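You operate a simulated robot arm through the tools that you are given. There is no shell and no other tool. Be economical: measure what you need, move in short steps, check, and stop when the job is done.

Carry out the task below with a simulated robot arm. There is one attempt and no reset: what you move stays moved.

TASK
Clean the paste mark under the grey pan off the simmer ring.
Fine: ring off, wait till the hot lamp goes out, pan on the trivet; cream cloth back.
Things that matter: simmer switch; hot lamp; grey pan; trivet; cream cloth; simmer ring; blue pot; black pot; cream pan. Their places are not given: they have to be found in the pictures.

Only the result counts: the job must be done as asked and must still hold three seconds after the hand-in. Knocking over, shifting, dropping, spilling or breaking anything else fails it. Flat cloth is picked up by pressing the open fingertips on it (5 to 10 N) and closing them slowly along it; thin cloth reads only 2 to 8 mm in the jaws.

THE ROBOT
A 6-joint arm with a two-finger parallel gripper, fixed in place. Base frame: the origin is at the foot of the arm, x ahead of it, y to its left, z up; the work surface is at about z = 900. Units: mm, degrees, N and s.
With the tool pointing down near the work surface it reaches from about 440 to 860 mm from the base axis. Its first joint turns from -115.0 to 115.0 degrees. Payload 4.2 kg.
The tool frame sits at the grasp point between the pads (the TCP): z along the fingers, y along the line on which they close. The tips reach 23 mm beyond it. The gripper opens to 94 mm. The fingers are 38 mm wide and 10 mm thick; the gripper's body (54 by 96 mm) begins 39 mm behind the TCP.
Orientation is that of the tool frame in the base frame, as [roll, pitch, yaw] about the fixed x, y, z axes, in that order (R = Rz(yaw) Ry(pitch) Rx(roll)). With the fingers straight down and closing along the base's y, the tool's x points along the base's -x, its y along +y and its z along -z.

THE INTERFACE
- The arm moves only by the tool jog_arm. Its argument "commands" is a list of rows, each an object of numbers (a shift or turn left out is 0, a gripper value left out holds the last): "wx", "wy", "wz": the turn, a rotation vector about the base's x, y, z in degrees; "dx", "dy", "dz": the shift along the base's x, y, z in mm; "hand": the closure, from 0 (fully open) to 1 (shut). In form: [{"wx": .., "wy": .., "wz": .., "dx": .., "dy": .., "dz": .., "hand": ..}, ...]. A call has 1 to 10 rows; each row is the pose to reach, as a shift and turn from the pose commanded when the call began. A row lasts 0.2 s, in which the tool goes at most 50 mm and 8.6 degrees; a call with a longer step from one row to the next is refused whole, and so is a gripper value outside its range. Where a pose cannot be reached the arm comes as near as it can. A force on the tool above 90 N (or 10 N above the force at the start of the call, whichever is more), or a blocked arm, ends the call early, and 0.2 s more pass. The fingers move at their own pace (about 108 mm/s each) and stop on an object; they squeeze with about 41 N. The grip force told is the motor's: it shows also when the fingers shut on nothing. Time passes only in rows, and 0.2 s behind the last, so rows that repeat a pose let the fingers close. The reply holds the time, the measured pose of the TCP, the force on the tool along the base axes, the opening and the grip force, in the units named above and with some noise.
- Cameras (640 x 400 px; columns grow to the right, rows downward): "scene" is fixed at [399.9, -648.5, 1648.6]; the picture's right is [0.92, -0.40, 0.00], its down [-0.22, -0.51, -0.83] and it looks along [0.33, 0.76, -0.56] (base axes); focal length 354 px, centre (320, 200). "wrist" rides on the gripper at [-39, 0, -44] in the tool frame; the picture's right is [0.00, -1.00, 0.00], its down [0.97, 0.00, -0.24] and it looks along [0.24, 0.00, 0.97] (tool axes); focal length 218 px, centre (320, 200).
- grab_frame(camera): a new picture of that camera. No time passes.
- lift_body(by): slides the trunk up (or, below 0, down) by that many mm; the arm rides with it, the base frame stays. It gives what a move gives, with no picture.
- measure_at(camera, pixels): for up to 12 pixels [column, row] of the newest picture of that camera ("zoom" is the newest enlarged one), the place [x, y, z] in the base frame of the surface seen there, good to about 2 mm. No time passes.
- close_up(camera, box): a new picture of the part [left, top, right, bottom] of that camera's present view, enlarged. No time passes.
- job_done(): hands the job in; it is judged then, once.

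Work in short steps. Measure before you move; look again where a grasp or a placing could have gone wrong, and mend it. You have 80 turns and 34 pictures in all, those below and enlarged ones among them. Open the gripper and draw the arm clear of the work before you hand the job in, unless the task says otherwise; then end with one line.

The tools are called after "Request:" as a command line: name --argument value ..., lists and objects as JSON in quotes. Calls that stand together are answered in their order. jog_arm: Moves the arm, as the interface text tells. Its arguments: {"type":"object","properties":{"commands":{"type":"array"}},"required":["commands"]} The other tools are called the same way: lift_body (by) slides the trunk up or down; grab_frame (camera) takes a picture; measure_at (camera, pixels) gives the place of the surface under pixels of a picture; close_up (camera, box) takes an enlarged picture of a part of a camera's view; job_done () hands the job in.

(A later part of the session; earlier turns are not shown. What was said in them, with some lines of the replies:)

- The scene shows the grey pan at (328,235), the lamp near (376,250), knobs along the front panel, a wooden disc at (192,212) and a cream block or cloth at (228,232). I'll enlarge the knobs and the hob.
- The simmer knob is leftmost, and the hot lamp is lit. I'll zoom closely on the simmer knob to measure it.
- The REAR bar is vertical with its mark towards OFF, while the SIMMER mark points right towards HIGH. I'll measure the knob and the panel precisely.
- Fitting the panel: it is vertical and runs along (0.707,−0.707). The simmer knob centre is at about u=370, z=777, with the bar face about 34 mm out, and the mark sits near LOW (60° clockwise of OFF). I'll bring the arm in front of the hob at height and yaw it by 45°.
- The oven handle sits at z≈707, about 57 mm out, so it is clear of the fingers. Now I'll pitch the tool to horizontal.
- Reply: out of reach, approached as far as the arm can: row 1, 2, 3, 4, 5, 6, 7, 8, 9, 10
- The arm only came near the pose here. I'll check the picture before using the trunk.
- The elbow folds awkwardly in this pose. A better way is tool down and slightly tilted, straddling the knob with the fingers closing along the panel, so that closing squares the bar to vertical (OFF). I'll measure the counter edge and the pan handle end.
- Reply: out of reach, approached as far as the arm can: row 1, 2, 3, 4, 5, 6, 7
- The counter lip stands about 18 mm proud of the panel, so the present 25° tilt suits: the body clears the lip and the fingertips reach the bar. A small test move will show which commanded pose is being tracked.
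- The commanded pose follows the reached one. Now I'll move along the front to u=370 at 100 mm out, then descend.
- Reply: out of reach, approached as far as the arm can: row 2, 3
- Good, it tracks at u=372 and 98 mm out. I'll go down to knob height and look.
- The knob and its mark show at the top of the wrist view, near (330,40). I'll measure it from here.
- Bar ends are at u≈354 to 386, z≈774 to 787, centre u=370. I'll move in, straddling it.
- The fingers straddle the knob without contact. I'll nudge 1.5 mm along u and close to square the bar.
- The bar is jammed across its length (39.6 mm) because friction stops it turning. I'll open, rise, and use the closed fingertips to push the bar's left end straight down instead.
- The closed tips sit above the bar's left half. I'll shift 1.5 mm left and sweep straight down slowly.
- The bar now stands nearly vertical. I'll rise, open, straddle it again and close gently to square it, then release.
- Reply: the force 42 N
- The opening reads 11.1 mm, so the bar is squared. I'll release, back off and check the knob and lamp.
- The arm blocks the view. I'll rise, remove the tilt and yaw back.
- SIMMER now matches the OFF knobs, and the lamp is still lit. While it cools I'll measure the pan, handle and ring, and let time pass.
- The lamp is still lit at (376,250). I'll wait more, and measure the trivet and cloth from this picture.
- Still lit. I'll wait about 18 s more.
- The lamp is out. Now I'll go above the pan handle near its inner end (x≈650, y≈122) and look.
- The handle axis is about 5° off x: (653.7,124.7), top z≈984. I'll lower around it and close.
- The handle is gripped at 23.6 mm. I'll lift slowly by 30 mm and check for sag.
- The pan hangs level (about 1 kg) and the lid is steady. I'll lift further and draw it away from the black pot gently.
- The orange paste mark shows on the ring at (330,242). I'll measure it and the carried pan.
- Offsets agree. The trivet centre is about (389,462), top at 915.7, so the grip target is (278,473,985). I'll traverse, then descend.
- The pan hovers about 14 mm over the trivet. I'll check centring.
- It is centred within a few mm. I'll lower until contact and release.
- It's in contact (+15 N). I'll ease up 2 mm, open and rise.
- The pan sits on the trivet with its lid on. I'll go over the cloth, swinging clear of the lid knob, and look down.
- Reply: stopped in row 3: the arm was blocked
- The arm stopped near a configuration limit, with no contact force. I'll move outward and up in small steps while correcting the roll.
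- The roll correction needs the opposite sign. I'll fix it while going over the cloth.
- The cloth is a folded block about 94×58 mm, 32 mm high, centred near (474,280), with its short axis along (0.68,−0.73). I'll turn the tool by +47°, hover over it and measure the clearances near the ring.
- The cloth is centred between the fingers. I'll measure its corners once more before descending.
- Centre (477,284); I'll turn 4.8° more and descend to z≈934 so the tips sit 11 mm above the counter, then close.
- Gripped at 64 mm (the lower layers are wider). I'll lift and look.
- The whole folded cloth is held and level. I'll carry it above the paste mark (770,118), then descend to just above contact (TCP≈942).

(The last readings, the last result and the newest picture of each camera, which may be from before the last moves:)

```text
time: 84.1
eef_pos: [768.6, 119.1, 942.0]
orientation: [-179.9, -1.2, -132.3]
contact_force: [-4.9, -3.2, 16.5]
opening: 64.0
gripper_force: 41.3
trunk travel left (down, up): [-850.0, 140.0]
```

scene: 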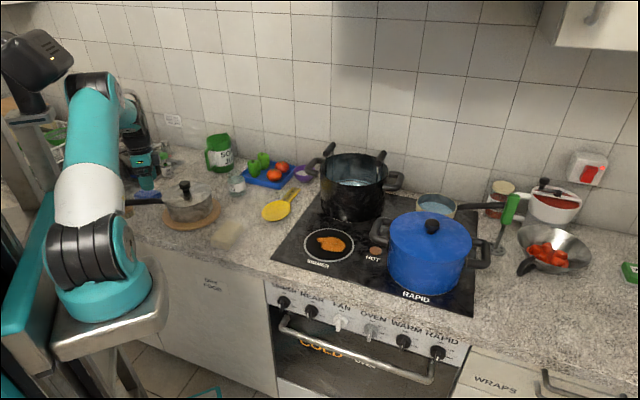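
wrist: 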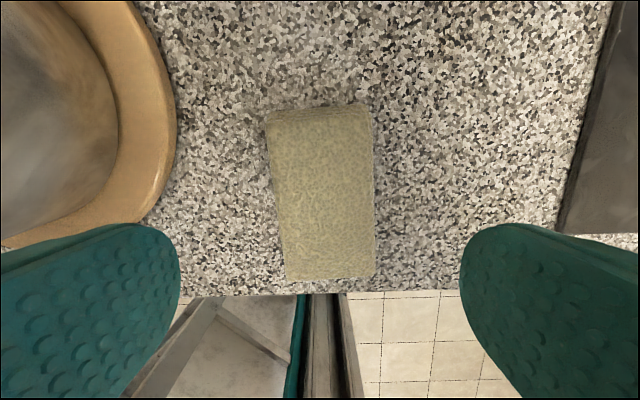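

Contact at 16 N. I'll wipe back and forth across the mark.

Request:
jog_arm --commands '[{"dx": 12, "dy": -12}, {"dx": 24, "dy": -24}, {"dx": 12, "dy": -12}, {"dx": 0, "dy": 0}, {"dx": -12, "dy": 12}, {"dx": -24, "dy": 24}, {"dx": -12, "dy": 12}, {"dx": 0, "dy": 0}, {"dx": 12, "dy": -12}, {"dx": 0, "dy": 0}]'

Request:
jog_arm --commands '[{"dx": 12, "dy": 12}, {"dx": 22, "dy": 20}, {"dx": 10, "dy": 10}, {"dx": -10, "dy": -10}, {"dx": -22, "dy": -22}, {"dx": -10, "dy": -10}, {"dx": 8, "dy": -10}, {"dx": 22, "dy": -22}, {"dx": 10, "dy": 0}, {"dx": 0, "dy": 0}]'

Request:
jog_arm --commands '[{"dx": 15, "dy": 0}, {"dx": 30, "dy": 0}, {"dx": 15, "dy": 10}, {"dx": 0, "dy": 22}, {"dx": -15, "dy": 22}, {"dx": -30, "dy": 10}, {"dx": -30, "dy": -5}, {"dx": -15, "dy": -18}, {"dx": 0, "dy": -25}, {"dx": 0, "dy": 0}]'

```text
time: 86.3
eef_pos: [771.4, 115.5, 939.7]
orientation: [-179.8, -1.2, -132.6]
contact_force: [5.7, -10.6, 23.7]
opening: 64.0
gripper_force: 41.4
trunk travel left (down, up): [-850.0, 140.0]
```

```text
time: 88.5
eef_pos: [768.7, 119.0, 940.8]
orientation: [-179.8, -0.9, -132.3]
contact_force: [12.0, -0.2, 29.3]
opening: 64.1
gripper_force: 41.2
trunk travel left (down, up): [-850.0, 140.0]
```

```text
time: 90.7
eef_pos: [770.7, 114.7, 940.6]
orientation: [-179.7, -1.1, -132.5]
contact_force: [2.0, -11.6, 24.2]
opening: 63.8
gripper_force: 40.8
trunk travel left (down, up): [-850.0, 140.0]
```

I'll lift and draw back to see the ring.

Request:
jog_arm --commands '[{"dz": 25}, {"dz": 65}, {"dz": 105}, {"dx": -40, "dy": 22, "dz": 105}, {"dx": -80, "dy": 45, "dz": 105}, {"dx": -120, "dy": 67, "dz": 105}, {"dx": -160, "dy": 90, "dz": 105}, {"dx": -160, "dy": 90, "dz": 105}]'

Request:
close_up --camera "scene" --box '[200, 160, 392, 280]'

```text
time: 92.5
eef_pos: [608.1, 209.9, 1042.9]
orientation: [-179.9, -1.1, -132.4]
contact_force: [0.7, 0.9, -0.1]
opening: 63.8
gripper_force: 41.1
trunk travel left (down, up): [-850.0, 140.0]
```

```text
3.33 times, centred on (296, 220) of scene
```

zoom: 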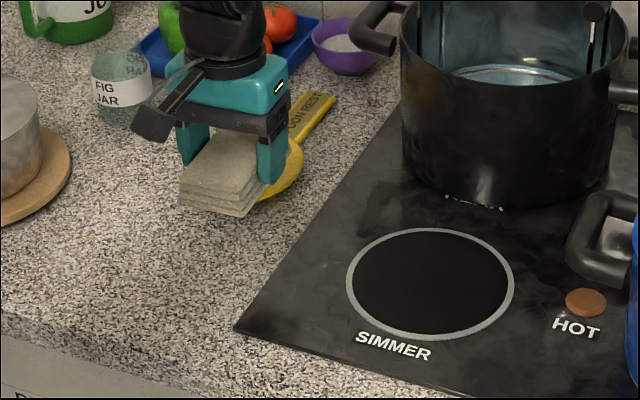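

The ring is clean. I'll return the cloth to (477,284).

Request:
jog_arm --commands '[{"dx": -35, "dy": 20}, {"dx": -70, "dy": 40}, {"dx": -105, "dy": 60}, {"dx": -131, "dy": 74}, {"dx": -131, "dy": 74, "dz": -40}, {"dx": -131, "dy": 74, "dz": -75}, {"dx": -131, "dy": 74, "dz": -95}, {"dx": -131, "dy": 74, "dz": -103}, {"dx": -131, "dy": 74, "dz": -105}]'

```text
time: 94.5
eef_pos: [478.2, 283.0, 939.3]
orientation: [-179.9, -1.1, -132.2]
contact_force: [-0.1, 0.5, -0.7]
opening: 64.1
gripper_force: 41.2
trunk travel left (down, up): [-850.0, 140.0]
```

I'll lower the last few mm until contact.

Request:
jog_arm --commands '[{"dz": -1.5}, {"dz": -3}, {"dz": -4}, {"dz": -4.5}, {"dz": -5}]'

```text
time: 95.7
eef_pos: [480.2, 283.0, 934.6]
orientation: [-179.9, -1.3, -132.1]
contact_force: [0.1, 0.5, -0.1]
opening: 64.0
gripper_force: 40.8
trunk travel left (down, up): [-850.0, 140.0]
```

At the pick-up height now; I'll open and rise straight up.

Request:
jog_arm --commands '[{"dx": -1, "dz": -0.7}, {"dx": -1, "dz": -0.7, "hand": 0.2}, {"dx": -1, "dz": -0.7, "hand": 0}, {"dx": -1, "dz": -0.7, "hand": 0}, {"dx": -1, "dz": 25}, {"dx": -1, "dz": 70}, {"dx": -1, "dz": 115}, {"dx": -1, "dz": 160}, {"dx": -1, "dz": 200}]'

Request:
grab_frame --camera "scene"

Request:
grab_frame --camera "wrist"

```text
time: 97.7
eef_pos: [476.5, 281.9, 1136.3]
orientation: [-179.8, -1.3, -132.2]
contact_force: [1.0, 0.2, 0.1]
opening: 93.9
gripper_force: 0.0
trunk travel left (down, up): [-850.0, 140.0]
```

```text
6 pictures are left
```

scene: 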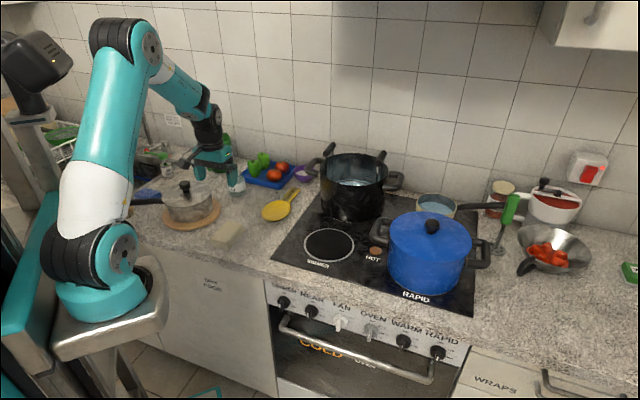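

```text
5 pictures are left
```

wrist: 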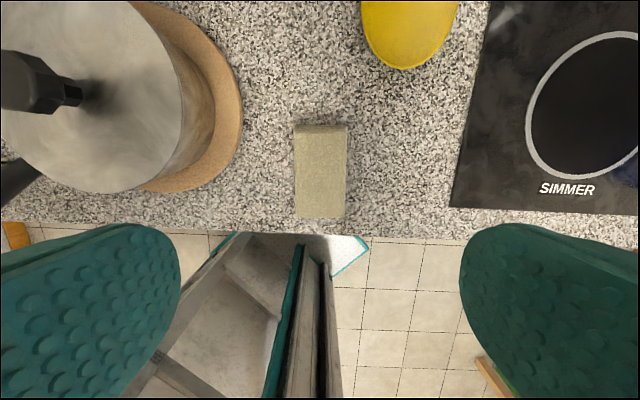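

The cloth is back, the pan is on the trivet and the ring is clean. One last check of the knob before handing in.

Request:
close_up --camera "scene" --box '[262, 282, 326, 322]'

```text
10.00 times, centred on (294, 302) of scene
```

zoom: 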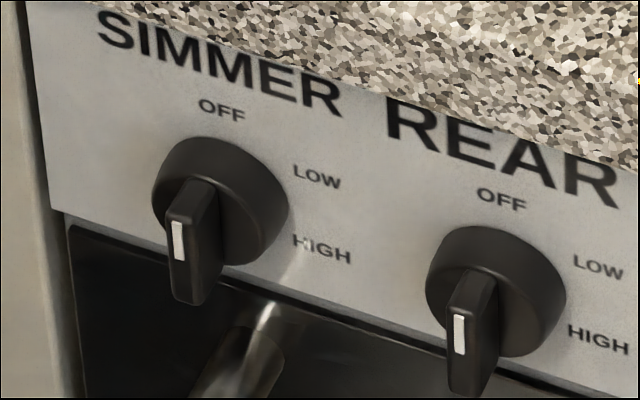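

The SIMMER mark points to OFF, the same as REAR, the gripper is open and the arm is clear. Handing in.

Request:
job_done

```text
The job is handed in.
```

The paste mark is wiped off the simmer ring; the ring was switched off and the hot lamp was out before I moved the grey pan to the trivet, and the cream cloth is back in its place.
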